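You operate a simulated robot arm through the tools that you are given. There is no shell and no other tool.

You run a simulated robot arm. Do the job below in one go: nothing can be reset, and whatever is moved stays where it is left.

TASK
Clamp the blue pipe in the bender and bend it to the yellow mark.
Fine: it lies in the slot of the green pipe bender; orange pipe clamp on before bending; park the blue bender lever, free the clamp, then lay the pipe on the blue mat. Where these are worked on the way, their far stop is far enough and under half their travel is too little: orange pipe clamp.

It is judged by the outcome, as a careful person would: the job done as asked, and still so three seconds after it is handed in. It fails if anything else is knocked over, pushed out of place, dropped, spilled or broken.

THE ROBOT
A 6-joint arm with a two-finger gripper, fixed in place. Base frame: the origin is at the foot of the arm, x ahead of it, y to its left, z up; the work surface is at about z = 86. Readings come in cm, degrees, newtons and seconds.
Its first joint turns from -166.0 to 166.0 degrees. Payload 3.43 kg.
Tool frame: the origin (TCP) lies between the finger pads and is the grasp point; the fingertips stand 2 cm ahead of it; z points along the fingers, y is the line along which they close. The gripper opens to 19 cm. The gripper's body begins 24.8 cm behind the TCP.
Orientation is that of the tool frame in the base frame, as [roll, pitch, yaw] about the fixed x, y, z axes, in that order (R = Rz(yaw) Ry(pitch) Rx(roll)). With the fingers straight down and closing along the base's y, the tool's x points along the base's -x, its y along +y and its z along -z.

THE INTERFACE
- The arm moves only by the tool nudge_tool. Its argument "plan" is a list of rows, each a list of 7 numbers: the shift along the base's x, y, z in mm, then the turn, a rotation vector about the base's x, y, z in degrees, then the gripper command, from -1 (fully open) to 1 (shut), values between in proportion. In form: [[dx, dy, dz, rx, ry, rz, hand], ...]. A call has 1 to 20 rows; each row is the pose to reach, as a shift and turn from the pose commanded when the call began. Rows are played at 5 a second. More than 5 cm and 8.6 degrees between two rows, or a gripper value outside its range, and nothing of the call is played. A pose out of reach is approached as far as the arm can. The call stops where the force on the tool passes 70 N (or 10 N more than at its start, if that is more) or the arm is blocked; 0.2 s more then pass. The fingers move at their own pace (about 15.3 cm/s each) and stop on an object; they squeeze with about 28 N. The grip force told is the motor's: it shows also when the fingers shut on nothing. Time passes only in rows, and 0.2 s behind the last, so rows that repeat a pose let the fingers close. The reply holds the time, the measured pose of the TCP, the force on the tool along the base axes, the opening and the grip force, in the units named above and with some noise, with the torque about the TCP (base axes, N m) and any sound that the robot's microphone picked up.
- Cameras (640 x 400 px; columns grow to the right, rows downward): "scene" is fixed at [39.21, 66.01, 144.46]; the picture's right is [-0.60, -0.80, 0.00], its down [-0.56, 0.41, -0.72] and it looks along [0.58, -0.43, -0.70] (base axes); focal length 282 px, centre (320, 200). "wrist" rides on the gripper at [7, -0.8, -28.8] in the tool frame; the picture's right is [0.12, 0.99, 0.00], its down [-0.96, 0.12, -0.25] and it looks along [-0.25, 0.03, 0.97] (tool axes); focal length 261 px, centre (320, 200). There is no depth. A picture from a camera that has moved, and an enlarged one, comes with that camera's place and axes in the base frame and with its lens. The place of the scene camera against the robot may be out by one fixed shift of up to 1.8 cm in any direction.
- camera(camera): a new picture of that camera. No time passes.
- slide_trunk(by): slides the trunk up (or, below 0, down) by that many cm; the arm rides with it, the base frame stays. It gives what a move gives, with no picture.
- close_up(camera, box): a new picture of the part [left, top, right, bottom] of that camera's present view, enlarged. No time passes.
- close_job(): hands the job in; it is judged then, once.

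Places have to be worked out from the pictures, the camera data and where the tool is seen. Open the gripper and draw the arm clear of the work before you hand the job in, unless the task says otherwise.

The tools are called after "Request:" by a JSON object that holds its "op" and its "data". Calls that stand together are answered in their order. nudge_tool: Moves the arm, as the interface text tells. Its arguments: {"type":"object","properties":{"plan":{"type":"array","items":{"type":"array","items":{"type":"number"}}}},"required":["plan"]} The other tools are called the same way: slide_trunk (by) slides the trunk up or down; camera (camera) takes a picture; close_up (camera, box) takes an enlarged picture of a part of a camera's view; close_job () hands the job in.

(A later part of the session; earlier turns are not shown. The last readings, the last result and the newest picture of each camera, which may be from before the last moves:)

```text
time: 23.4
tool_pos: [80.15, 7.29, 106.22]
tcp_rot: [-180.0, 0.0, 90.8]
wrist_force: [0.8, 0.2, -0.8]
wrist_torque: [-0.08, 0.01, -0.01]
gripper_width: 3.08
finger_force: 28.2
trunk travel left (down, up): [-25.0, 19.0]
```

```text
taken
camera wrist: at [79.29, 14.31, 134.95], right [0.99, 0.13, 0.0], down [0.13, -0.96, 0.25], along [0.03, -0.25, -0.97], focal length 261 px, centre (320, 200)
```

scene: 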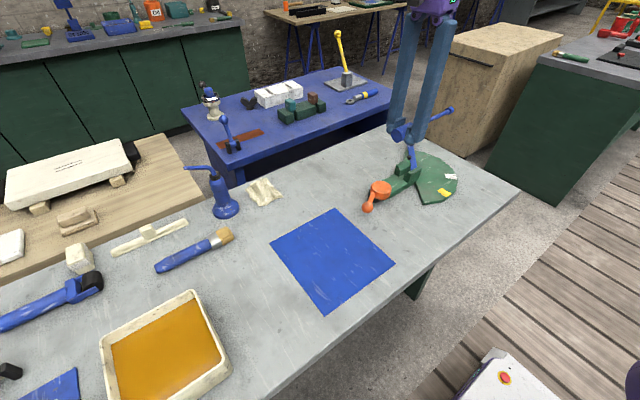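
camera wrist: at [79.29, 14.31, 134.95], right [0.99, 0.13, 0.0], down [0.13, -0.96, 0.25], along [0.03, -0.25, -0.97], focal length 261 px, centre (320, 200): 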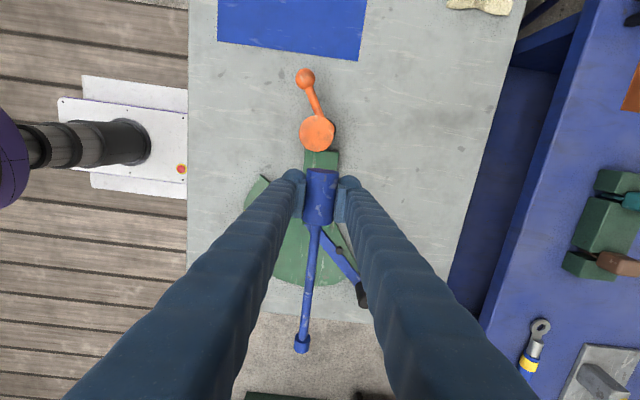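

Request:
{"op": "close_up", "data": {"camera": "wrist", "box": [250, 50, 390, 370]}}

Request:
{"op": "close_up", "data": {"camera": "wrist", "box": [280, 60, 360, 160]}}

Request:
{"op": "close_up", "data": {"camera": "scene", "box": [350, 80, 470, 220]}}

```text
1.25 times, centred on (320, 210) of wrist
camera zoom: at [79.29, 14.31, 134.95], right [0.99, 0.13, 0.0], down [0.13, -0.96, 0.25], along [0.03, -0.25, -0.97], focal length 326 px, centre (320, 188)
```

zoom: 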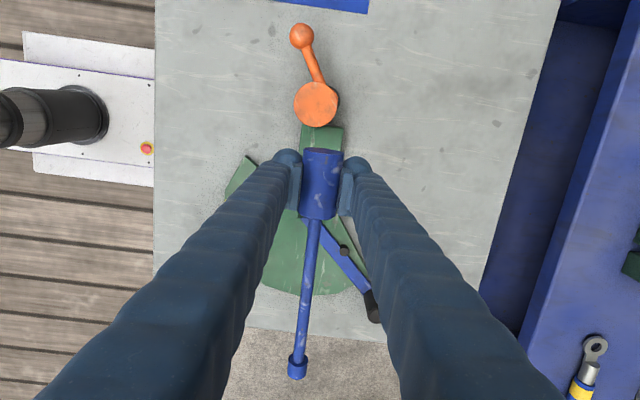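

```text
4.00 times, centred on (320, 110) of wrist
camera zoom: at [79.29, 14.31, 134.95], right [0.99, 0.13, 0.0], down [0.13, -0.96, 0.25], along [0.03, -0.25, -0.97], focal length 1043 px, centre (320, 560)
```

zoom: 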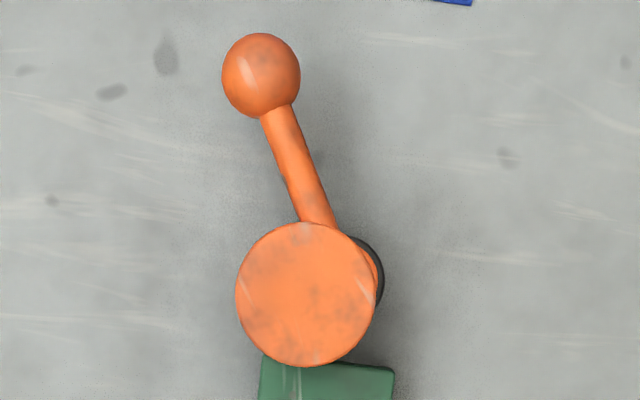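

```text
2.86 times, centred on (410, 150) of scene
camera zoom: at [39.21, 66.01, 144.46], right [-0.6, -0.8, 0.0], down [-0.56, 0.41, -0.72], along [0.58, -0.43, -0.7], focal length 806 px, centre (63, 343)
```

zoom: 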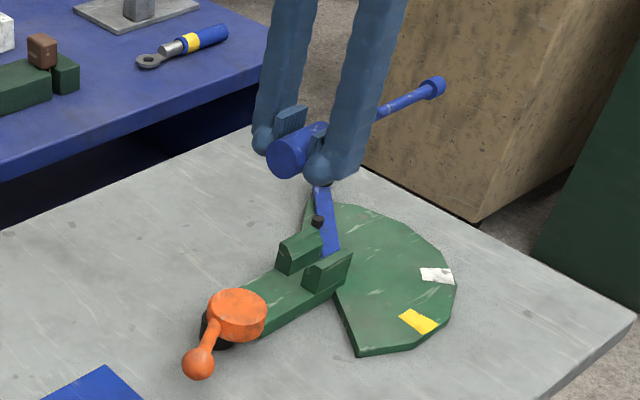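

The rod points down the slot line. I'll lower to just above the blocks and check the alignment from both cameras.

Request:
{"op": "nudge_tool", "data": {"plan": [[0, 0, -25, 0, 0, 0, 1], [0, 0, -50, 0, 0, 0, 1], [0, 0, -75, 0, 0, 0, 1], [0, 0, -100, 0, 0, 0, 1], [0, 0, -100, 0, 0, 0, 1]]}}

Request:
{"op": "close_up", "data": {"camera": "scene", "box": [360, 110, 450, 220]}}

Request:
{"op": "close_up", "data": {"camera": "wrist", "box": [230, 40, 410, 320]}}

```text
time: 24.6
tool_pos: [80.11, 7.24, 96.4]
tcp_rot: [-179.9, 0.0, 90.8]
wrist_force: [0.3, -0.7, -0.1]
wrist_torque: [0.02, 0.04, -0.02]
gripper_width: 3.09
finger_force: 27.5
trunk travel left (down, up): [-25.0, 19.0]
```

```text
3.64 times, centred on (405, 165) of scene
camera zoom: at [39.21, 66.01, 144.46], right [-0.6, -0.8, 0.0], down [-0.56, 0.41, -0.72], along [0.58, -0.43, -0.7], focal length 1026 px, centre (11, 327)
```

zoom: 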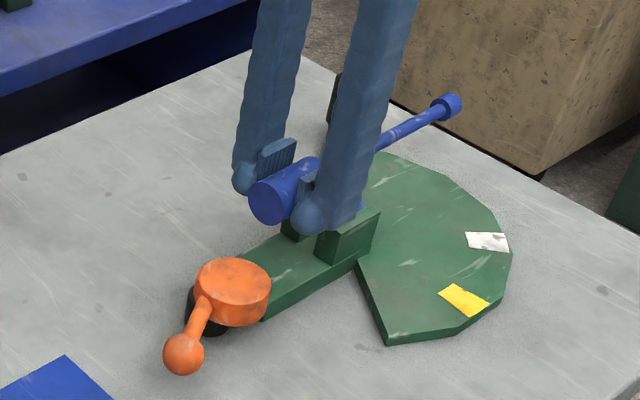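

```text
1.43 times, centred on (320, 180) of wrist
camera zoom: at [79.34, 14.2, 125.03], right [0.99, 0.13, 0.0], down [0.13, -0.96, 0.25], along [0.03, -0.25, -0.97], focal length 372 px, centre (320, 229)
```

zoom: 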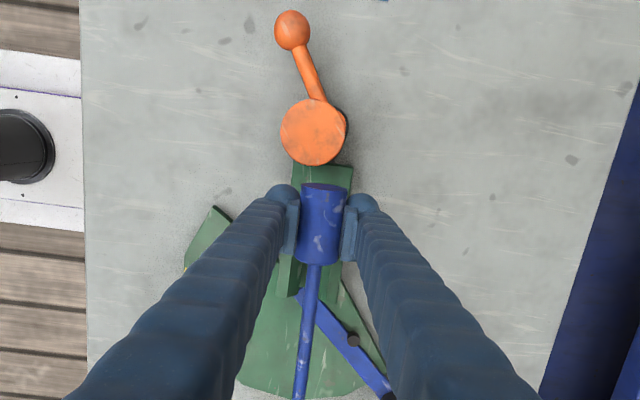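

Request:
{"op": "close_up", "data": {"camera": "wrist", "box": [285, 140, 355, 290]}}

Request:
{"op": "close_up", "data": {"camera": "scene", "box": [385, 140, 430, 190]}}

```text
2.67 times, centred on (320, 215) of wrist
camera zoom: at [79.34, 14.2, 125.03], right [0.99, 0.13, 0.0], down [0.13, -0.96, 0.25], along [0.03, -0.25, -0.97], focal length 695 px, centre (320, 160)
```

zoom: 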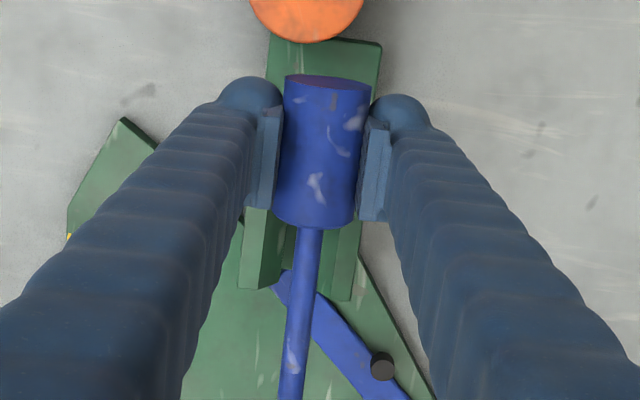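

```text
8.00 times, centred on (408, 165) of scene
camera zoom: at [39.21, 66.01, 144.46], right [-0.6, -0.8, 0.0], down [-0.56, 0.41, -0.72], along [0.58, -0.43, -0.7], focal length 2258 px, centre (-380, 480)
```

zoom: 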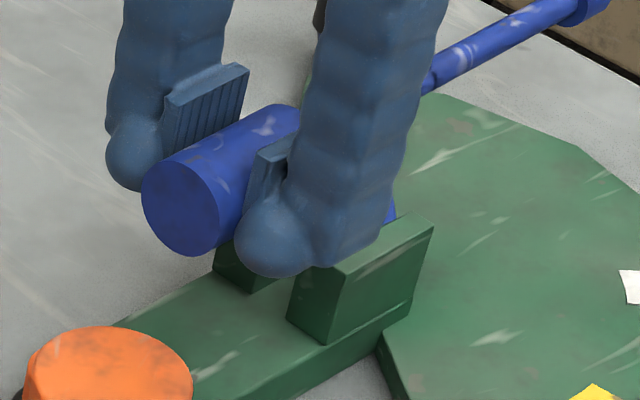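

Rod estimated at x≈80.35–80.5 and the slot centre at ≈80.3, both tilted about +1.3°: well within the chamfer. I'll lower slowly into the slot, watching the forces.

Request:
{"op": "nudge_tool", "data": {"plan": [[0, 0, -15, 0, 0, 0, 1], [0, 0, -30, 0, 0, 0, 1], [0, 0, -40, 0, 0, 0, 1], [0, 0, -48, 0, 0, 0, 1], [0, 0, -54, 0, 0, 0, 1], [0, 0, -58, 0, 0, 0, 1]]}}

Request:
{"op": "close_up", "data": {"camera": "scene", "box": [375, 130, 435, 200]}}

Request:
{"op": "close_up", "data": {"camera": "wrist", "box": [285, 140, 355, 290]}}

```text
time: 26.0
tool_pos: [80.06, 7.16, 90.54]
tcp_rot: [-179.9, 0.0, 90.8]
wrist_force: [-3.7, 0.1, -2.0]
wrist_torque: [0.06, 0.0, -0.27]
gripper_width: 3.1
finger_force: 28.0
trunk travel left (down, up): [-25.0, 19.0]
```

```text
5.71 times, centred on (405, 165) of scene
camera zoom: at [39.21, 66.01, 144.46], right [-0.6, -0.8, 0.0], down [-0.56, 0.41, -0.72], along [0.58, -0.43, -0.7], focal length 1613 px, centre (-166, 400)
```

zoom: 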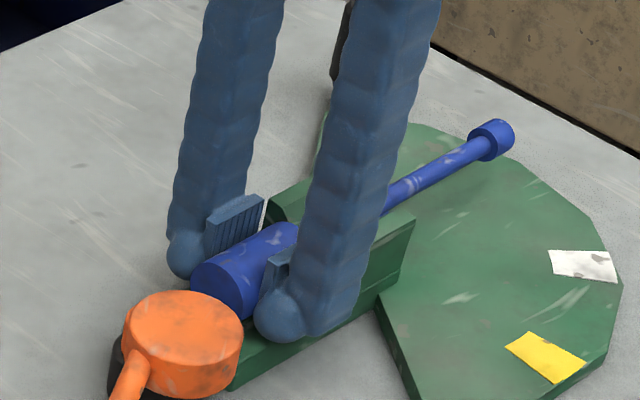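

```text
2.67 times, centred on (320, 215) of wrist
camera zoom: at [79.33, 14.14, 119.2], right [0.99, 0.13, 0.0], down [0.13, -0.96, 0.25], along [0.03, -0.25, -0.97], focal length 695 px, centre (320, 160)
```

zoom: 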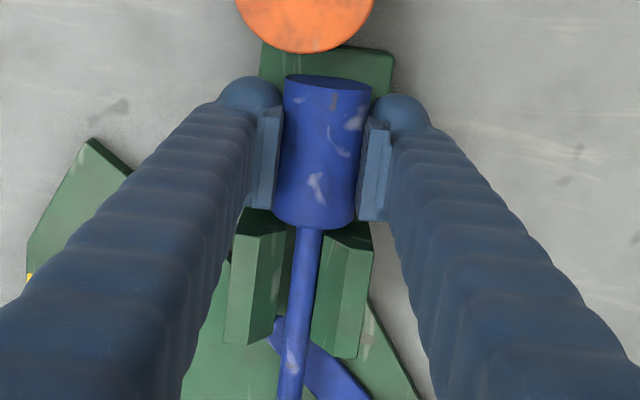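

A small side load (Fx -3.7 N, torque -0.27) shows the rod touching the +x block. I'll shift -1.5 mm in x and turn -0.7° to centre it.

Request:
{"op": "nudge_tool", "data": {"plan": [[-1.5, 0, 0, 0, 0, -0.7, 1], [-1.5, 0, 0, 0, 0, -0.7, 1]]}}

Request:
{"op": "close_up", "data": {"camera": "wrist", "box": [290, 200, 350, 290]}}

```text
time: 26.6
tool_pos: [80.07, 7.24, 90.61]
tcp_rot: [-179.9, -0.1, 90.1]
wrist_force: [0.4, -0.6, -0.7]
wrist_torque: [0.02, -0.02, 0.0]
gripper_width: 3.07
finger_force: 27.6
trunk travel left (down, up): [-25.0, 19.0]
```

```text
4.44 times, centred on (320, 245) of wrist
camera zoom: at [79.32, 14.23, 119.23], right [0.99, 0.12, 0.0], down [0.12, -0.96, 0.25], along [0.03, -0.25, -0.97], focal length 1158 px, centre (320, 0)
```

zoom: 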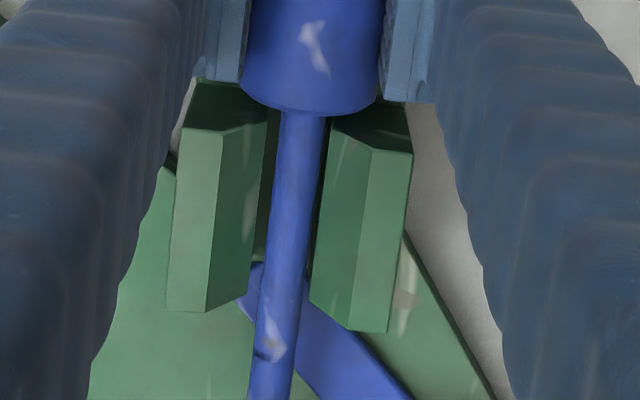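

Free now and centred in the slot. I'll lower the last millimetres until the sleeve touches the bar.

Request:
{"op": "nudge_tool", "data": {"plan": [[0, 0, -2, 0, 0, 0, 1], [0, 0, -4, 0, 0, 0, 1], [0, 0, -5, 0, 0, 0, 1], [0, 0, -5, 0, 0, 0, 1]]}}

```text
time: 27.6
tool_pos: [79.99, 7.34, 90.22]
tcp_rot: [179.8, 0.0, 90.1]
wrist_force: [-1.1, -0.5, 13.6]
wrist_torque: [-0.19, 0.13, 0.02]
gripper_width: 3.08
finger_force: 28.3
trunk travel left (down, up): [-25.0, 19.0]
```

Contact with the bar (13.6 N up at z 90.2). I'll ease up slightly, then open the fingers a little to release.

Request:
{"op": "nudge_tool", "data": {"plan": [[0, 0, 1, 0, 0, 0, 1], [0, 0, 1, 0, 0, 0, 0.64], [0, 0, 1, 0, 0, 0, 0.6], [0, 0, 1, 0, 0, 0, 0.5], [0, 0, 1, 0, 0, 0, 0.5]]}}

Request:
{"op": "close_up", "data": {"camera": "wrist", "box": [270, 90, 370, 290]}}

Request:
{"op": "close_up", "data": {"camera": "scene", "box": [375, 130, 435, 200]}}

```text
time: 28.8
tool_pos: [79.98, 7.34, 90.17]
tcp_rot: [-179.9, 0.0, 90.1]
wrist_force: [-0.2, 0.5, -0.3]
wrist_torque: [0.01, 0.03, 0.0]
gripper_width: 4.74
finger_force: 0.0
trunk travel left (down, up): [-25.0, 19.0]
```

```text
2.00 times, centred on (320, 190) of wrist
camera zoom: at [79.24, 14.24, 118.78], right [0.99, 0.12, 0.0], down [0.12, -0.96, 0.25], along [0.03, -0.25, -0.97], focal length 521 px, centre (320, 220)
```

zoom: 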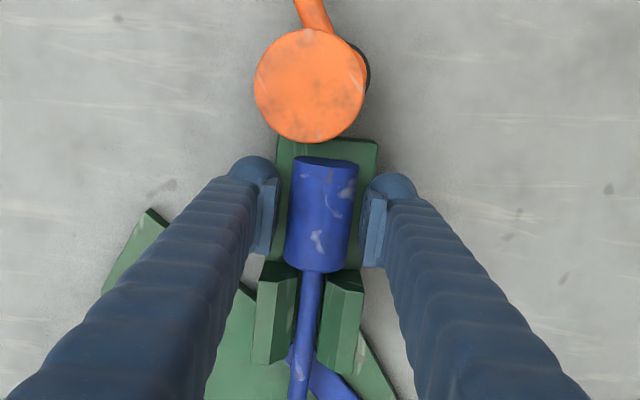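

```text
5.71 times, centred on (405, 165) of scene
camera zoom: at [39.21, 66.01, 144.46], right [-0.6, -0.8, 0.0], down [-0.56, 0.41, -0.72], along [0.58, -0.43, -0.7], focal length 1613 px, centre (-166, 400)
```

zoom: 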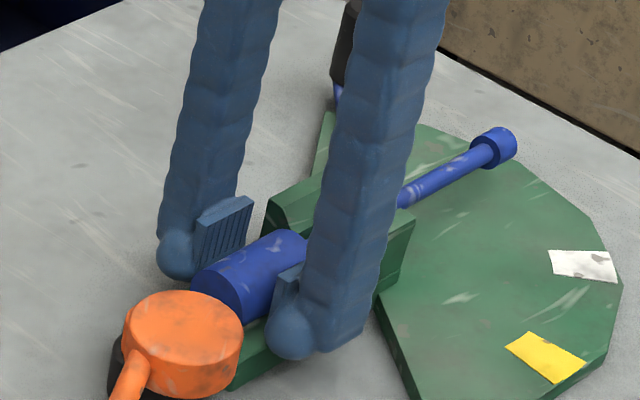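

The pipe rests on the bar with the rod in the slot, and the fingers are free. I'll lift straight up and look.

Request:
{"op": "nudge_tool", "data": {"plan": [[0, 0, 20, 0, 0, 0, 0.5], [0, 0, 50, 0, 0, 0, 0.5], [0, 0, 90, 0, 0, 0, 0.5], [0, 0, 130, 0, 0, 0, 0.5], [0, 0, 130, 0, 0, 0, 0.5]]}}

Request:
{"op": "close_up", "data": {"camera": "wrist", "box": [250, 60, 390, 300]}}

Request:
{"op": "close_up", "data": {"camera": "scene", "box": [360, 120, 460, 215]}}

```text
time: 30.0
tool_pos: [79.92, 7.15, 102.97]
tcp_rot: [-179.8, 0.0, 90.1]
wrist_force: [0.3, 1.0, 0.8]
wrist_torque: [0.0, 0.03, -0.03]
gripper_width: 4.78
finger_force: 0.1
trunk travel left (down, up): [-25.0, 19.0]
```

```text
1.67 times, centred on (320, 180) of wrist
camera zoom: at [79.16, 14.04, 131.69], right [0.99, 0.12, 0.0], down [0.12, -0.96, 0.25], along [0.03, -0.25, -0.97], focal length 434 px, centre (320, 233)
```

zoom: 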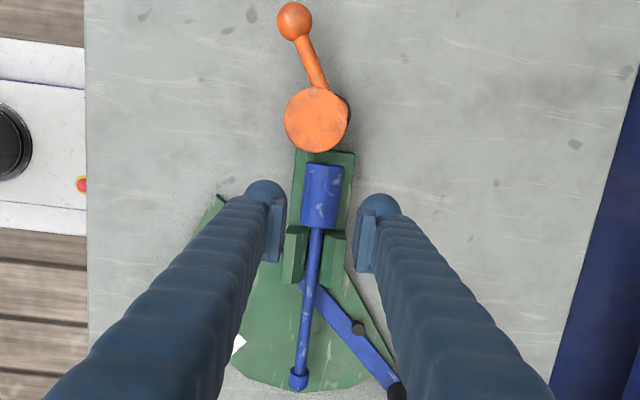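

```text
4.21 times, centred on (410, 168) of scene
camera zoom: at [39.21, 66.01, 144.46], right [-0.6, -0.8, 0.0], down [-0.56, 0.41, -0.72], along [0.58, -0.43, -0.7], focal length 1188 px, centre (-59, 337)
```

zoom: 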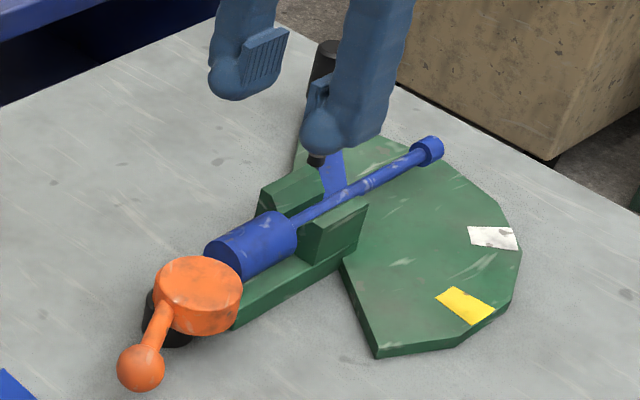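

The pipe lies level in the slot, sleeve on the bar. Next is the clamp, so I'll zoom in to work out its pivot and cam geometry.

Request:
{"op": "close_up", "data": {"camera": "wrist", "box": [285, 55, 355, 165]}}

Request:
{"op": "close_up", "data": {"camera": "scene", "box": [355, 165, 415, 220]}}

```text
3.64 times, centred on (320, 110) of wrist
camera zoom: at [79.16, 14.04, 131.69], right [0.99, 0.12, 0.0], down [0.12, -0.96, 0.25], along [0.03, -0.25, -0.97], focal length 948 px, centre (320, 527)
```

zoom: 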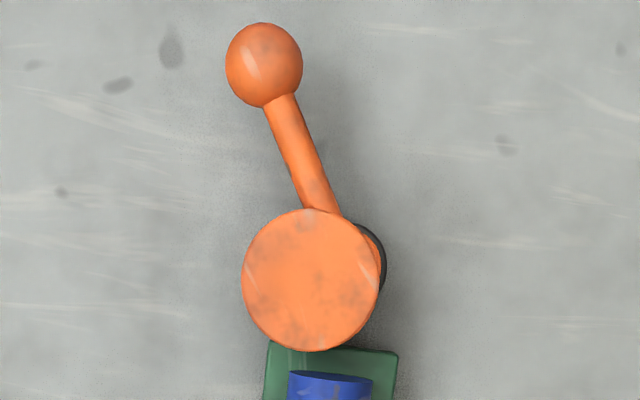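

```text
7.27 times, centred on (385, 192) of scene
camera zoom: at [39.21, 66.01, 144.46], right [-0.6, -0.8, 0.0], down [-0.56, 0.41, -0.72], along [0.58, -0.43, -0.7], focal length 2053 px, centre (-153, 254)
```

zoom: 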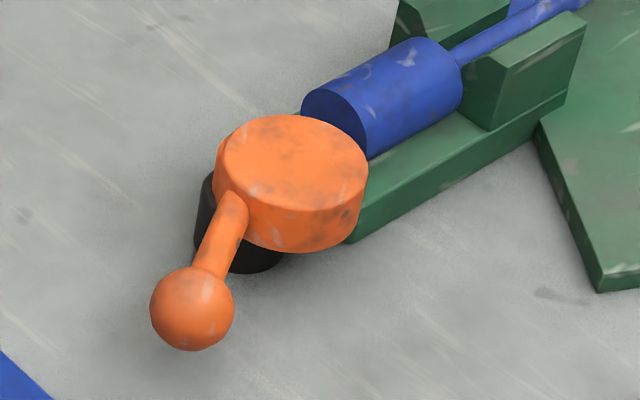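

The clamp pivot is ≈(79.95,15.3), the ball ≈(75.9,22.2,90.2), and the cam turns toward the pipe when swung counter-clockwise. I'll move over the ball and turn the hand +50° so the fingers straddle it roughly along its path.

Request:
{"op": "nudge_tool", "data": {"plan": [[-5, 20, 5, 0, 0, 6, 0.4], [-10, 40, 5, 0, 0, 12, 0.4], [-15, 60, 5, 0, 0, 18, 0.4], [-20, 80, 5, 0, 0, 25, 0.4], [-25, 100, 5, 0, 0, 32, 0.4], [-30, 120, 5, 0, 0, 38, 0.4], [-35, 138, 5, 0, 0, 44, 0.4], [-40, 150, 5, 0, 0, 50, 0.4], [-40, 150, -20, 0, 0, 50, 0.4], [-40, 150, -20, 0, 0, 50, 0.4]]}}

Request:
{"op": "close_up", "data": {"camera": "wrist", "box": [220, 80, 420, 320]}}

Request:
{"op": "close_up", "data": {"camera": "scene", "box": [320, 110, 460, 230]}}

```text
time: 32.2
tool_pos: [76.06, 22.29, 101.06]
tcp_rot: [179.9, -0.1, 140.1]
wrist_force: [-0.2, 0.0, -1.1]
wrist_torque: [-0.02, -0.01, 0.03]
gripper_width: 5.7
finger_force: 0.0
trunk travel left (down, up): [-25.0, 19.0]
```

```text
1.67 times, centred on (320, 200) of wrist
camera zoom: at [70.19, 26.08, 129.84], right [0.54, 0.84, 0.0], down [0.81, -0.53, 0.25], along [0.21, -0.13, -0.97], focal length 434 px, centre (320, 200)
```

zoom: 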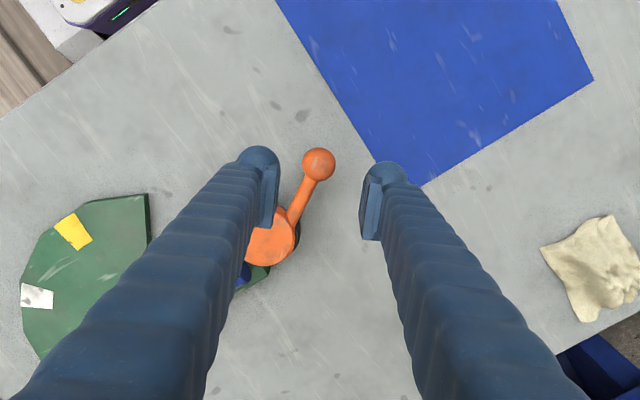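

```text
3.33 times, centred on (390, 170) of scene
camera zoom: at [39.21, 66.01, 144.46], right [-0.6, -0.8, 0.0], down [-0.56, 0.41, -0.72], along [0.58, -0.43, -0.7], focal length 941 px, centre (87, 300)
```

zoom: 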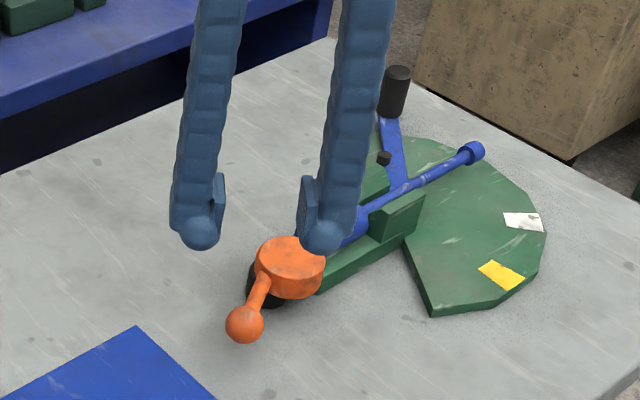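

The ball is confirmed at about (75.9, 22.25), centred between the fingers. I'll descend to its height and close.

Request:
{"op": "nudge_tool", "data": {"plan": [[-1.5, 0, -30, 0, 0, 0, 0.4], [-1.5, 0, -60, 0, 0, 0, 0.4], [-1.5, 0, -85, 0, 0, 0, 0.4], [-1.5, 0, -107, 0, 0, 0, 0.4], [-1.5, 0, -107, 0, 0, 0, 0.4], [-1.5, 0, -107, 0, 0, 0, 0.7], [-1.5, 0, -107, 0, 0, 0, 0.8], [-1.5, 0, -107, 0, 0, 0, 0.8]]}}

Request:
{"op": "close_up", "data": {"camera": "scene", "box": [320, 110, 460, 230]}}

Request:
{"op": "close_up", "data": {"camera": "wrist", "box": [240, 100, 400, 300]}}

```text
time: 34.0
tool_pos: [75.81, 22.26, 90.43]
tcp_rot: [180.0, 0.0, 140.1]
wrist_force: [-1.5, -0.9, 3.1]
wrist_torque: [0.03, 0.08, -0.09]
gripper_width: 3.04
finger_force: 44.7
trunk travel left (down, up): [-25.0, 19.0]
```

```text
3.33 times, centred on (390, 170) of scene
camera zoom: at [39.21, 66.01, 144.46], right [-0.6, -0.8, 0.0], down [-0.56, 0.41, -0.72], along [0.58, -0.43, -0.7], focal length 941 px, centre (87, 300)
```

zoom: 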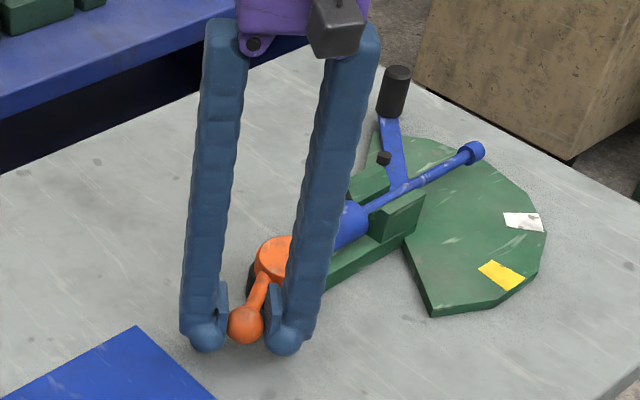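

```text
2.00 times, centred on (320, 200) of wrist
camera zoom: at [69.97, 26.08, 119.1], right [0.55, 0.84, 0.0], down [0.81, -0.53, 0.25], along [0.21, -0.14, -0.97], focal length 521 px, centre (320, 200)
```

zoom: 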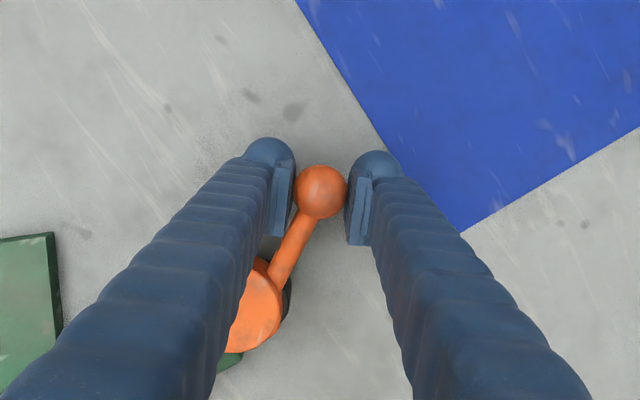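

The ball is gripped (3.04 cm). I'll try a small 8° counter-clockwise swing first to see whether it moves freely that way.

Request:
{"op": "nudge_tool", "data": {"plan": [[-4.8, -3.1, 0, 0, 0, 2, 0.8], [-9.3, -6.4, 0, 0, 0, 4, 0.8], [-9.3, -6.4, 0, 0, 0, 4, 0.8]]}}

Request:
{"op": "close_up", "data": {"camera": "wrist", "box": [240, 100, 400, 300]}}

```text
time: 34.8
tool_pos: [74.82, 21.71, 90.34]
tcp_rot: [-179.9, -0.1, 144.1]
wrist_force: [2.1, 3.4, -0.1]
wrist_torque: [-0.07, -0.21, 0.34]
gripper_width: 3.02
finger_force: 45.2
trunk travel left (down, up): [-25.0, 19.0]
```

```text
2.00 times, centred on (320, 200) of wrist
camera zoom: at [68.83, 25.06, 119.05], right [0.49, 0.87, 0.0], down [0.85, -0.47, 0.25], along [0.21, -0.12, -0.97], focal length 521 px, centre (320, 200)
```

zoom: 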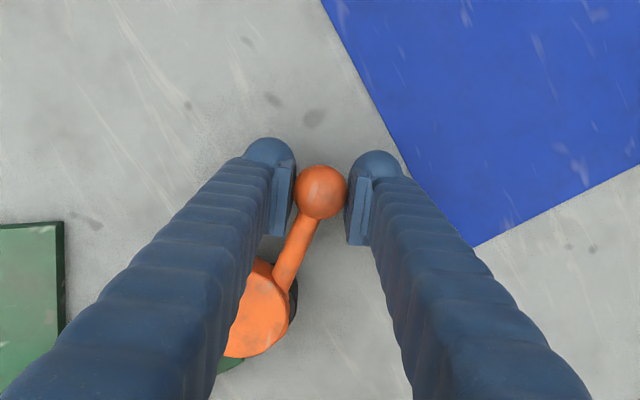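

It turns freely this way. I'll continue along the arc to about +48°, watching the forces.

Request:
{"op": "nudge_tool", "data": {"plan": [[-8.3, -7.6, 0, 0, 0, 4, 0.8], [-15.5, -16.3, 0, 0, 0, 8, 0.8], [-21.4, -25.9, 0, 0, 0, 12, 0.8], [-25.9, -36.2, 0, 0, 0, 16, 0.8], [-28.9, -47.1, 0, 0, 0, 20, 0.8], [-28.9, -47.1, 0, 0, 0, 20, 0.8]]}}

Request:
{"op": "close_up", "data": {"camera": "wrist", "box": [200, 80, 440, 320]}}

Request:
{"op": "close_up", "data": {"camera": "scene", "box": [340, 110, 460, 230]}}

```text
time: 36.2
tool_pos: [71.98, 17.02, 90.27]
tcp_rot: [-179.9, -0.1, 164.2]
wrist_force: [-4.5, 3.8, -29.5]
wrist_torque: [-0.05, -0.16, 0.21]
gripper_width: 2.98
finger_force: 45.1
trunk travel left (down, up): [-25.0, 19.0]
```

```text
1.67 times, centred on (320, 200) of wrist
camera zoom: at [65.13, 18.01, 118.98], right [0.16, 0.99, 0.0], down [0.96, -0.15, 0.24], along [0.24, -0.04, -0.97], focal length 434 px, centre (320, 200)
```

zoom: 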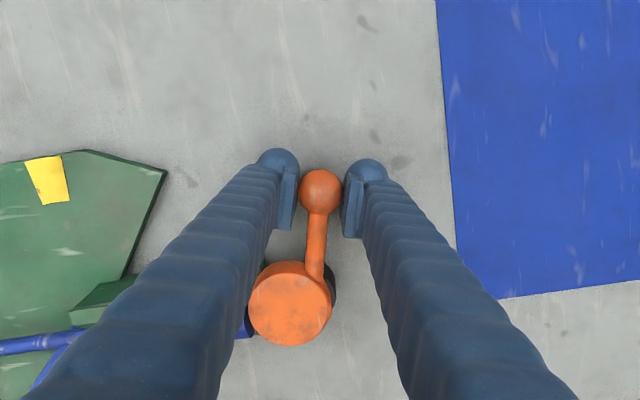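

```text
3.33 times, centred on (400, 170) of scene
camera zoom: at [39.21, 66.01, 144.46], right [-0.6, -0.8, 0.0], down [-0.56, 0.41, -0.72], along [0.58, -0.43, -0.7], focal length 941 px, centre (53, 300)
```

zoom: 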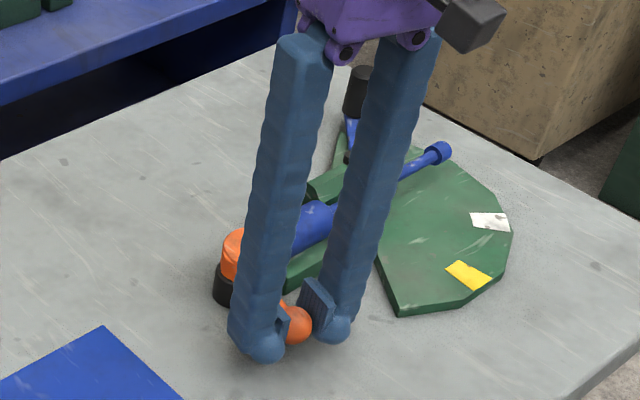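

It moved on, but there's now a 29 N downward pull on the tool. I'll look at the clamp closely before going further.

Request:
{"op": "close_up", "data": {"camera": "scene", "box": [365, 165, 425, 225]}}

Request:
{"op": "close_up", "data": {"camera": "wrist", "box": [270, 150, 370, 270]}}

Request:
{"op": "nudge_tool", "data": {"plan": [[0, 0, 0, 0, 0, 0, 0.8]]}}

```text
6.67 times, centred on (395, 195) of scene
camera zoom: at [39.21, 66.01, 144.46], right [-0.6, -0.8, 0.0], down [-0.56, 0.41, -0.72], along [0.58, -0.43, -0.7], focal length 1882 px, centre (-180, 233)
```

zoom: 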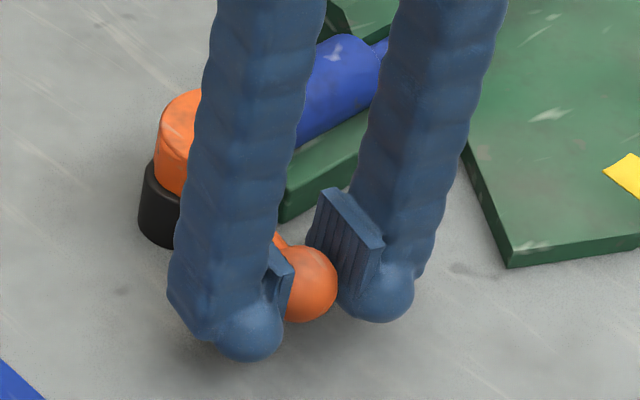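

```text
3.33 times, centred on (320, 210) of wrist
camera zoom: at [65.13, 18.01, 118.98], right [0.16, 0.99, 0.0], down [0.96, -0.15, 0.24], along [0.24, -0.04, -0.97], focal length 869 px, centre (320, 167)
```

zoom: 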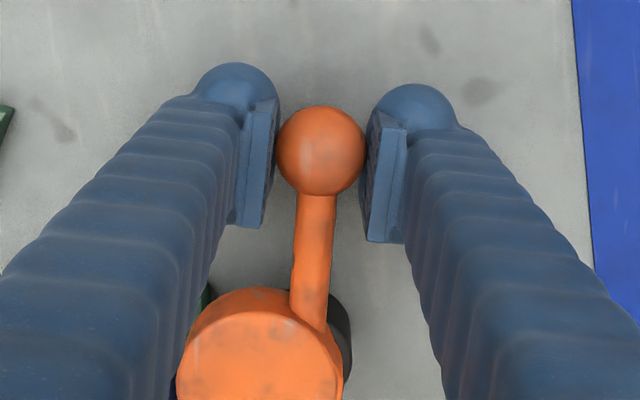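

```text
time: 36.6
tool_pos: [71.98, 16.95, 90.3]
tcp_rot: [-179.9, -0.2, 164.1]
wrist_force: [-8.3, 0.8, -34.1]
wrist_torque: [-0.02, -0.21, -0.02]
gripper_width: 2.96
finger_force: 44.9
trunk travel left (down, up): [-25.0, 19.0]
```

The vertical load suggests the ball is dragging on a tight grip. I'll loosen the fingers to a loose cage (≈3.3 cm) so only the swing direction is driven.

Request:
{"op": "nudge_tool", "data": {"plan": [[0, 0, 0, 0, 0, 0, 0.65], [0, 0, 0, 0, 0, 0, 0.65]]}}

Request:
{"op": "close_up", "data": {"camera": "wrist", "box": [270, 150, 370, 270]}}

Request:
{"op": "close_up", "data": {"camera": "scene", "box": [365, 165, 425, 225]}}

```text
time: 37.2
tool_pos: [71.97, 16.96, 90.5]
tcp_rot: [-179.9, 0.0, 164.1]
wrist_force: [0.4, 0.4, 0.9]
wrist_torque: [-0.03, -0.02, 0.03]
gripper_width: 3.31
finger_force: 0.0
trunk travel left (down, up): [-25.0, 19.0]
```

```text
3.33 times, centred on (320, 210) of wrist
camera zoom: at [65.09, 18.01, 119.23], right [0.16, 0.99, 0.0], down [0.96, -0.15, 0.25], along [0.25, -0.04, -0.97], focal length 869 px, centre (320, 167)
```

zoom: 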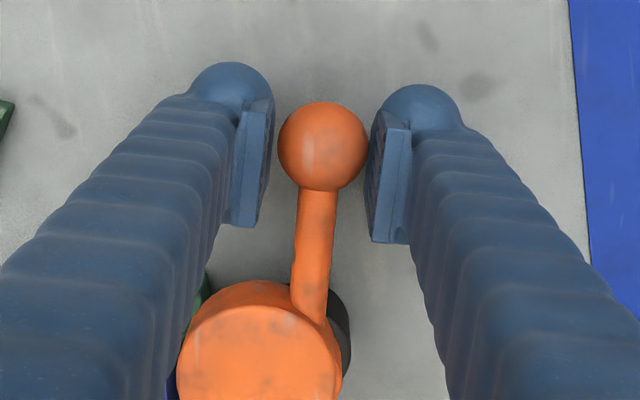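

```text
6.67 times, centred on (395, 195) of scene
camera zoom: at [39.21, 66.01, 144.46], right [-0.6, -0.8, 0.0], down [-0.56, 0.41, -0.72], along [0.58, -0.43, -0.7], focal length 1882 px, centre (-180, 233)
```

zoom: 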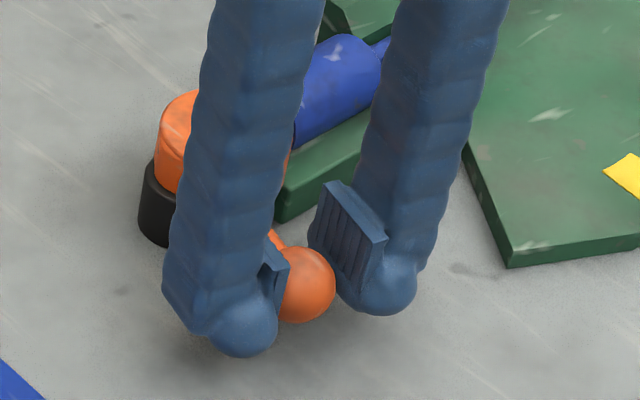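

Loads are gone. I'll lower 2 mm and continue the swing in this loose cage, rotating with it, to about +72°.

Request:
{"op": "nudge_tool", "data": {"plan": [[0, 0, -2, 0, 0, 0, 0.65], [-1.4, -11.2, -2, 0, 0, 7, 0.65], [-1.3, -22.4, -2, 0, 0, 14, 0.65], [0.3, -33.6, -2, 0, 0, 21, 0.65], [0.3, -33.6, -2, 0, 0, 21, 0.65]]}}

Request:
{"op": "close_up", "data": {"camera": "wrist", "box": [200, 80, 440, 320]}}

Request:
{"op": "close_up", "data": {"camera": "scene", "box": [355, 130, 455, 225]}}

```text
time: 38.4
tool_pos: [72.17, 13.96, 90.42]
tcp_rot: [180.0, 0.0, -174.8]
wrist_force: [5.7, 31.1, -4.6]
wrist_torque: [0.11, -0.34, -0.32]
gripper_width: 5.05
finger_force: 14.9
trunk travel left (down, up): [-25.0, 19.0]
```

```text
1.67 times, centred on (320, 200) of wrist
camera zoom: at [65.25, 12.35, 119.02], right [-0.21, 0.98, 0.0], down [0.95, 0.2, 0.25], along [0.24, 0.05, -0.97], focal length 434 px, centre (320, 200)
```

zoom: 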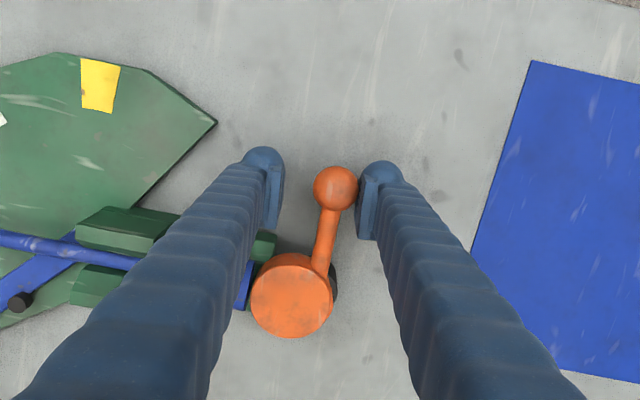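

```text
4.21 times, centred on (405, 178) of scene
camera zoom: at [39.21, 66.01, 144.46], right [-0.6, -0.8, 0.0], down [-0.56, 0.41, -0.72], along [0.58, -0.43, -0.7], focal length 1188 px, centre (-38, 295)
```

zoom: 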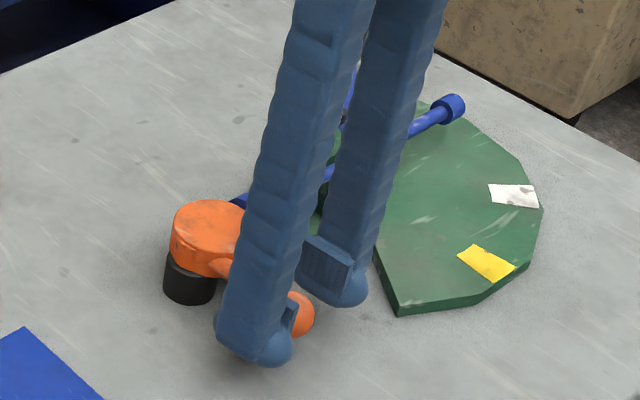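

The swing met resistance (31 N) with the ball at about +60°, so this may be the far stop or the cam biting on the sleeve. I'll zoom in to see which.

Request:
{"op": "close_up", "data": {"camera": "wrist", "box": [270, 160, 360, 300]}}

Request:
{"op": "close_up", "data": {"camera": "wrist", "box": [180, 180, 340, 300]}}

Request:
{"op": "nudge_tool", "data": {"plan": [[0, 6, 0, 0, 0, 0, 0.6], [0, 10, 0, 0, 0, 0, 0.5], [0, 10, 0, 0, 0, 0, 0.5]]}}

```text
2.86 times, centred on (315, 230) of wrist
camera zoom: at [65.25, 12.35, 119.02], right [-0.21, 0.98, 0.0], down [0.95, 0.2, 0.25], along [0.24, 0.05, -0.97], focal length 745 px, centre (334, 114)
```

zoom: 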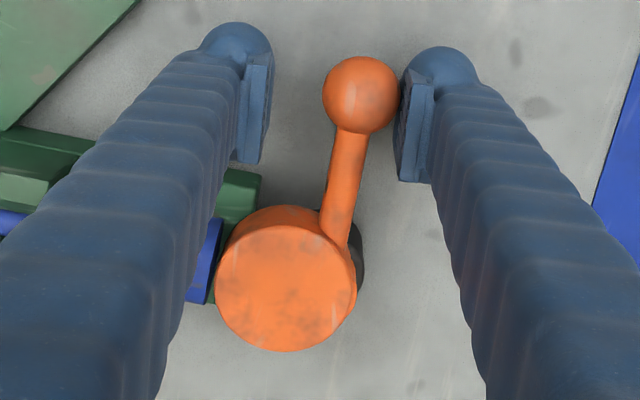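

```text
3.33 times, centred on (260, 240) of wrist
camera zoom: at [65.25, 12.35, 119.02], right [-0.21, 0.98, 0.0], down [0.95, 0.2, 0.25], along [0.24, 0.05, -0.97], focal length 869 px, centre (520, 67)
```

zoom: 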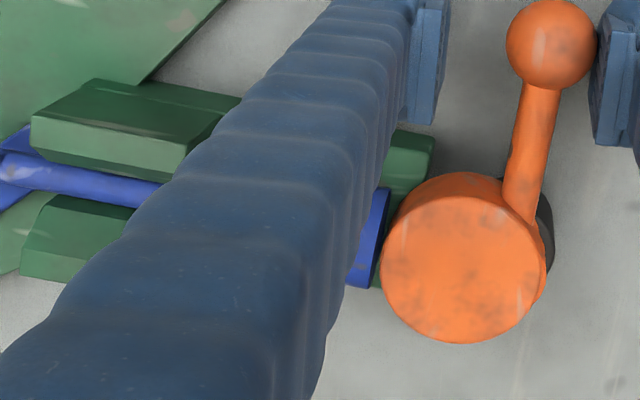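

```text
time: 39.2
tool_pos: [71.94, 14.64, 90.15]
tcp_rot: [180.0, -0.1, -174.8]
wrist_force: [0.1, 0.6, 0.2]
wrist_torque: [-0.04, -0.03, -0.02]
gripper_width: 4.74
finger_force: 0.1
trunk travel left (down, up): [-25.0, 19.0]
```

I've backed off the load. Now I'll check whether the clamp stays where I left it.

Request:
{"op": "close_up", "data": {"camera": "wrist", "box": [180, 120, 400, 320]}}

Request:
{"op": "close_up", "data": {"camera": "scene", "box": [355, 130, 455, 225]}}

```text
2.00 times, centred on (290, 220) of wrist
camera zoom: at [65.14, 13.08, 118.91], right [-0.21, 0.98, 0.0], down [0.95, 0.2, 0.25], along [0.24, 0.05, -0.97], focal length 521 px, centre (380, 160)
```

zoom: 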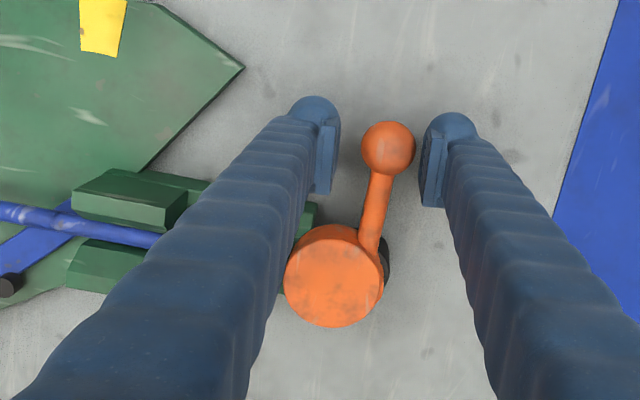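

```text
4.21 times, centred on (405, 178) of scene
camera zoom: at [39.21, 66.01, 144.46], right [-0.6, -0.8, 0.0], down [-0.56, 0.41, -0.72], along [0.58, -0.43, -0.7], focal length 1188 px, centre (-38, 295)
```

zoom: 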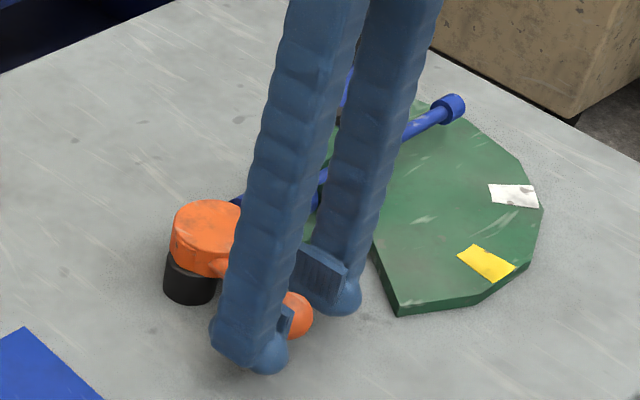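

The ball stays at ≈(71.6,14.95), which is a rotation of about 62°, with the cam pointing straight at the sleeve. I'll grip it again and press a few mm further to tell whether this is really the far stop.

Request:
{"op": "nudge_tool", "data": {"plan": [[-2, 3, 0, 0, 0, 0, 0.5], [-2, 3, 0, 0, 0, 0, 0.8], [-2, 3, 0, 0, 0, 0, 0.8], [-2, 1, 0, 0, 0, 0, 0.8], [-2, -1, 0, 0, 0, 0, 0.8], [-2, -1, 0, 0, 0, 0, 0.8]]}}

```text
time: 40.6
tool_pos: [71.89, 14.84, 90.17]
tcp_rot: [180.0, 0.0, -174.8]
wrist_force: [-4.4, 44.1, -7.4]
wrist_torque: [0.33, -0.59, 0.3]
gripper_width: 2.95
finger_force: 45.2
trunk travel left (down, up): [-25.0, 19.0]
```

It's rigid: 44 N with no movement, so this is the stop and the clamp is on. I'll relax the load, open the fingers and lift away to check pipe and clamp.

Request:
{"op": "nudge_tool", "data": {"plan": [[0, 4, 0, 0, 0, 0, 0.8], [0, 4, 0, 0, 0, 0, 0.5], [0, 4, 0, 0, 0, 0, 0.45], [0, 4, 30, 0, 0, 0, 0.45], [0, 4, 70, 0, 0, 0, 0.45], [0, 4, 115, 0, 0, 0, 0.45], [0, 4, 150, 0, 0, 0, 0.45], [0, 4, 150, 0, 0, 0, 0.45]]}}

Request:
{"op": "camera", "data": {"camera": "wrist"}}

Request:
{"op": "close_up", "data": {"camera": "scene", "box": [355, 120, 455, 215]}}

```text
time: 42.4
tool_pos: [71.92, 14.73, 105.59]
tcp_rot: [-180.0, -0.1, -175.0]
wrist_force: [0.3, 0.1, -0.6]
wrist_torque: [-0.01, 0.02, -0.02]
gripper_width: 5.22
finger_force: 0.1
trunk travel left (down, up): [-25.0, 19.0]
```

```text
taken
camera wrist: at [65.1, 13.23, 134.26], right [-0.21, 0.98, 0.0], down [0.95, 0.2, 0.25], along [0.24, 0.05, -0.97], focal length 261 px, centre (320, 200)
```

wrist: 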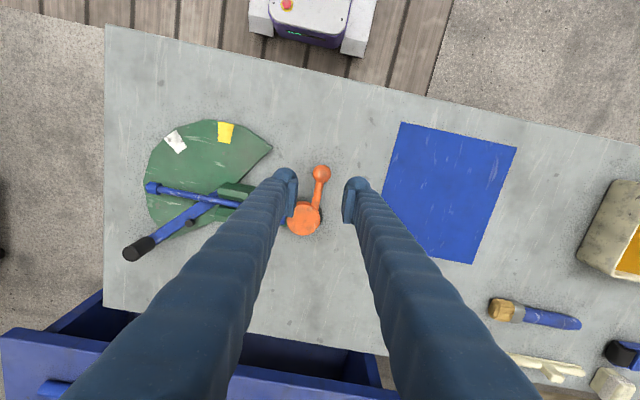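

```text
4.21 times, centred on (405, 168) of scene
camera zoom: at [39.21, 66.01, 144.46], right [-0.6, -0.8, 0.0], down [-0.56, 0.41, -0.72], along [0.58, -0.43, -0.7], focal length 1188 px, centre (-38, 337)
```

zoom: 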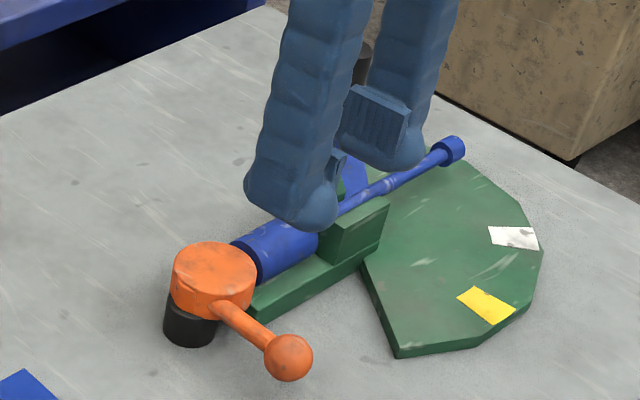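

The clamp is on with the cam against the sleeve end. Now for the lever: I'll move above its black handle (≈(91.4,-14.1)), turning the hand to yaw ≈110°.

Request:
{"op": "nudge_tool", "data": {"plan": [[19, -28, 10, 0, 0, -7.5, 0.2], [38, -56, 20, 0, 0, -15, 0.2], [57, -84, 20, 0, 0, -22.5, 0.2], [76, -112, 20, 0, 0, -30, 0.2], [95, -140, 20, 0, 0, -37.5, 0.2], [114, -168, 20, 0, 0, -45, 0.2], [133, -196, 20, 0, 0, -52.5, 0.2], [152, -224, 20, 0, 0, -60, 0.2], [171, -252, 20, 0, 0, -67.5, 0.2], [190, -285, 20, 0, 0, -75, 0.2], [190, -285, 20, 0, 0, -75, 0.2]]}}

Request:
{"op": "camera", "data": {"camera": "wrist"}}

Request:
{"op": "camera", "data": {"camera": "scene"}}

```text
time: 44.8
tool_pos: [90.97, -13.63, 107.12]
tcp_rot: [180.0, 0.1, 110.0]
wrist_force: [0.9, -0.4, -0.8]
wrist_torque: [0.12, -0.01, 0.02]
gripper_width: 7.6
finger_force: 0.0
trunk travel left (down, up): [-25.0, 19.0]
```

```text
taken
camera wrist: at [87.83, -7.44, 135.81], right [0.89, 0.45, 0.0], down [0.44, -0.86, 0.25], along [0.11, -0.22, -0.97], focal length 261 px, centre (320, 200)
```

wrist: 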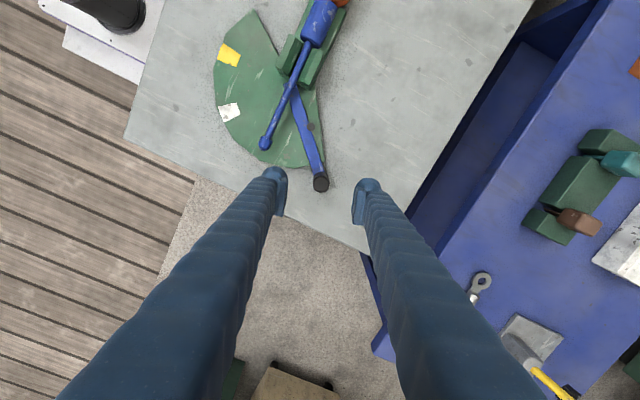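

```text
taken
```

scene: 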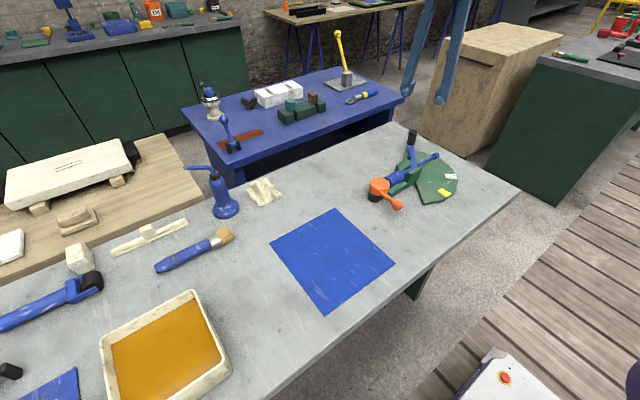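

Request:
{"op": "close_up", "data": {"camera": "wrist", "box": [200, 0, 380, 220]}}

Request:
{"op": "close_up", "data": {"camera": "wrist", "box": [270, 80, 350, 200]}}

Request:
{"op": "close_up", "data": {"camera": "scene", "box": [380, 125, 460, 205]}}

```text
1.82 times, centred on (290, 110) of wrist
camera zoom: at [87.83, -7.44, 135.81], right [0.89, 0.45, 0.0], down [0.44, -0.86, 0.25], along [0.11, -0.22, -0.97], focal length 474 px, centre (374, 364)
```

zoom: 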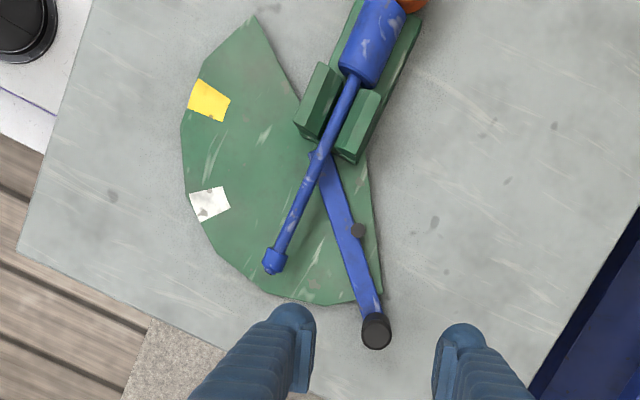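

```text
3.33 times, centred on (310, 140) of wrist
camera zoom: at [87.83, -7.44, 135.81], right [0.89, 0.45, 0.0], down [0.44, -0.86, 0.25], along [0.11, -0.22, -0.97], focal length 869 px, centre (353, 400)
```

zoom: 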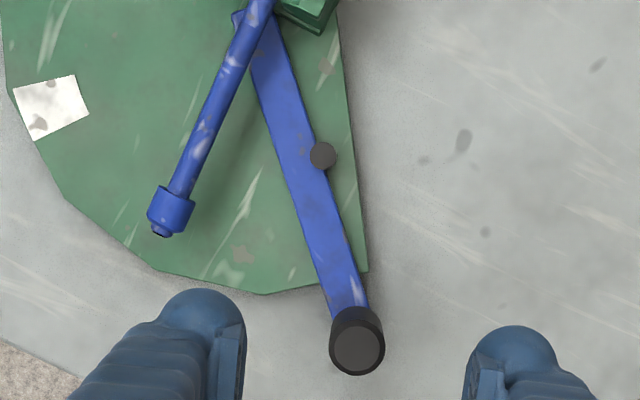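

```text
5.00 times, centred on (420, 165) of scene
camera zoom: at [39.21, 66.01, 144.46], right [-0.6, -0.8, 0.0], down [-0.56, 0.41, -0.72], along [0.58, -0.43, -0.7], focal length 1411 px, centre (-180, 375)
```

zoom: 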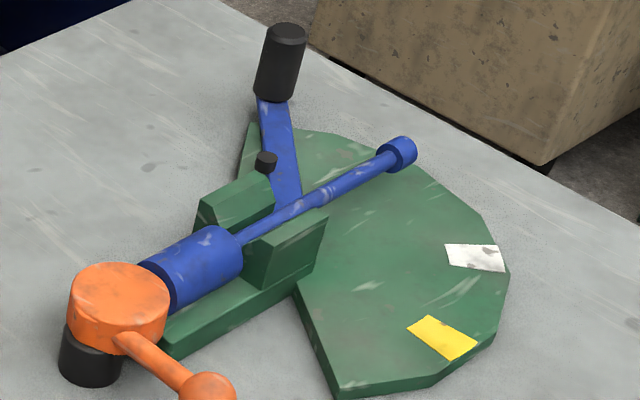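

Handle axis is about (91.6,-14.5), radius ≈16 from the pivot (80.2,-3.3). Lever angle is ≈-44.7°, and the yellow mark is at ≈180°, a 90° bend. I'll descend around the handle with the fingers open.

Request:
{"op": "nudge_tool", "data": {"plan": [[6, -9, -30, 0, 0, 0, 0.2], [6, -9, -70, 0, 0, 0, 0.2], [6, -9, -110, 0, 0, 0, 0.2], [6, -9, -135, 0, 0, 0, 0.2], [6, -9, -148, 0, 0, 0, 0.2], [6, -9, -148, 0, 0, 0, 0.2]]}}

Request:
{"op": "close_up", "data": {"camera": "wrist", "box": [240, 80, 400, 260]}}

Request:
{"op": "close_up", "data": {"camera": "scene", "box": [380, 100, 460, 205]}}

```text
time: 46.2
tool_pos: [91.45, -14.65, 92.47]
tcp_rot: [-180.0, 0.0, 110.1]
wrist_force: [-0.7, -0.3, 0.2]
wrist_torque: [0.01, 0.04, -0.03]
gripper_width: 7.6
finger_force: 0.0
trunk travel left (down, up): [-25.0, 19.0]
```

```text
2.22 times, centred on (320, 170) of wrist
camera zoom: at [88.28, -8.41, 121.12], right [0.89, 0.45, 0.0], down [0.44, -0.86, 0.25], along [0.11, -0.22, -0.97], focal length 579 px, centre (320, 267)
```

zoom: 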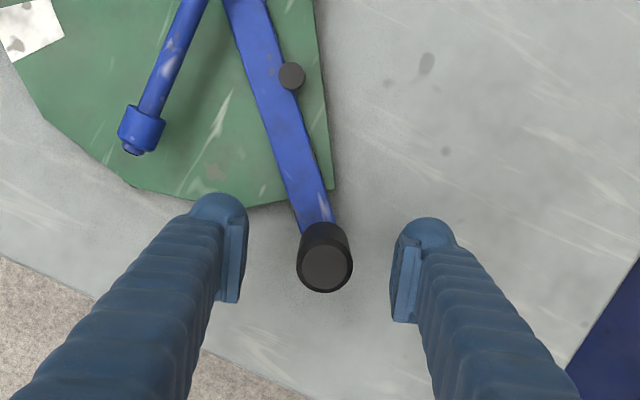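

```text
3.81 times, centred on (420, 152) of scene
camera zoom: at [39.21, 66.01, 144.46], right [-0.6, -0.8, 0.0], down [-0.56, 0.41, -0.72], along [0.58, -0.43, -0.7], focal length 1075 px, centre (-61, 381)
```

zoom: 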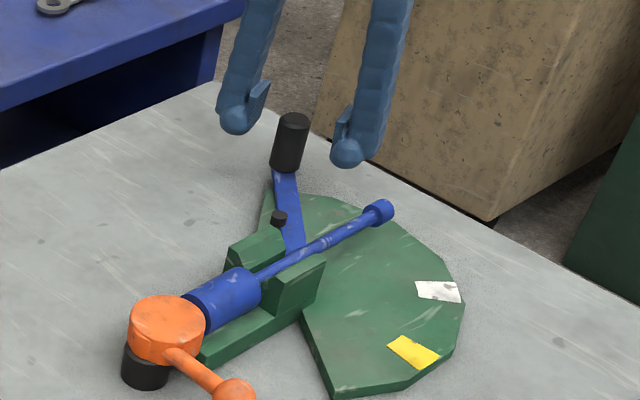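

The handle is centred between the fingers. Closing on it.

Request:
{"op": "nudge_tool", "data": {"plan": [[0, 0, 0, 0, 0, 0, 0.6], [0, 0, 0, 0, 0, 0, 0.7], [0, 0, 0, 0, 0, 0, 1], [0, 0, 0, 0, 0, 0, 1], [0, 0, 0, 0, 0, 0, 1]]}}

```text
time: 47.4
tool_pos: [91.48, -14.53, 92.5]
tcp_rot: [-179.9, 0.0, 110.0]
wrist_force: [-0.4, 0.3, -1.0]
wrist_torque: [0.02, -0.02, 0.0]
gripper_width: 2.62
finger_force: 45.0
trunk travel left (down, up): [-25.0, 19.0]
```

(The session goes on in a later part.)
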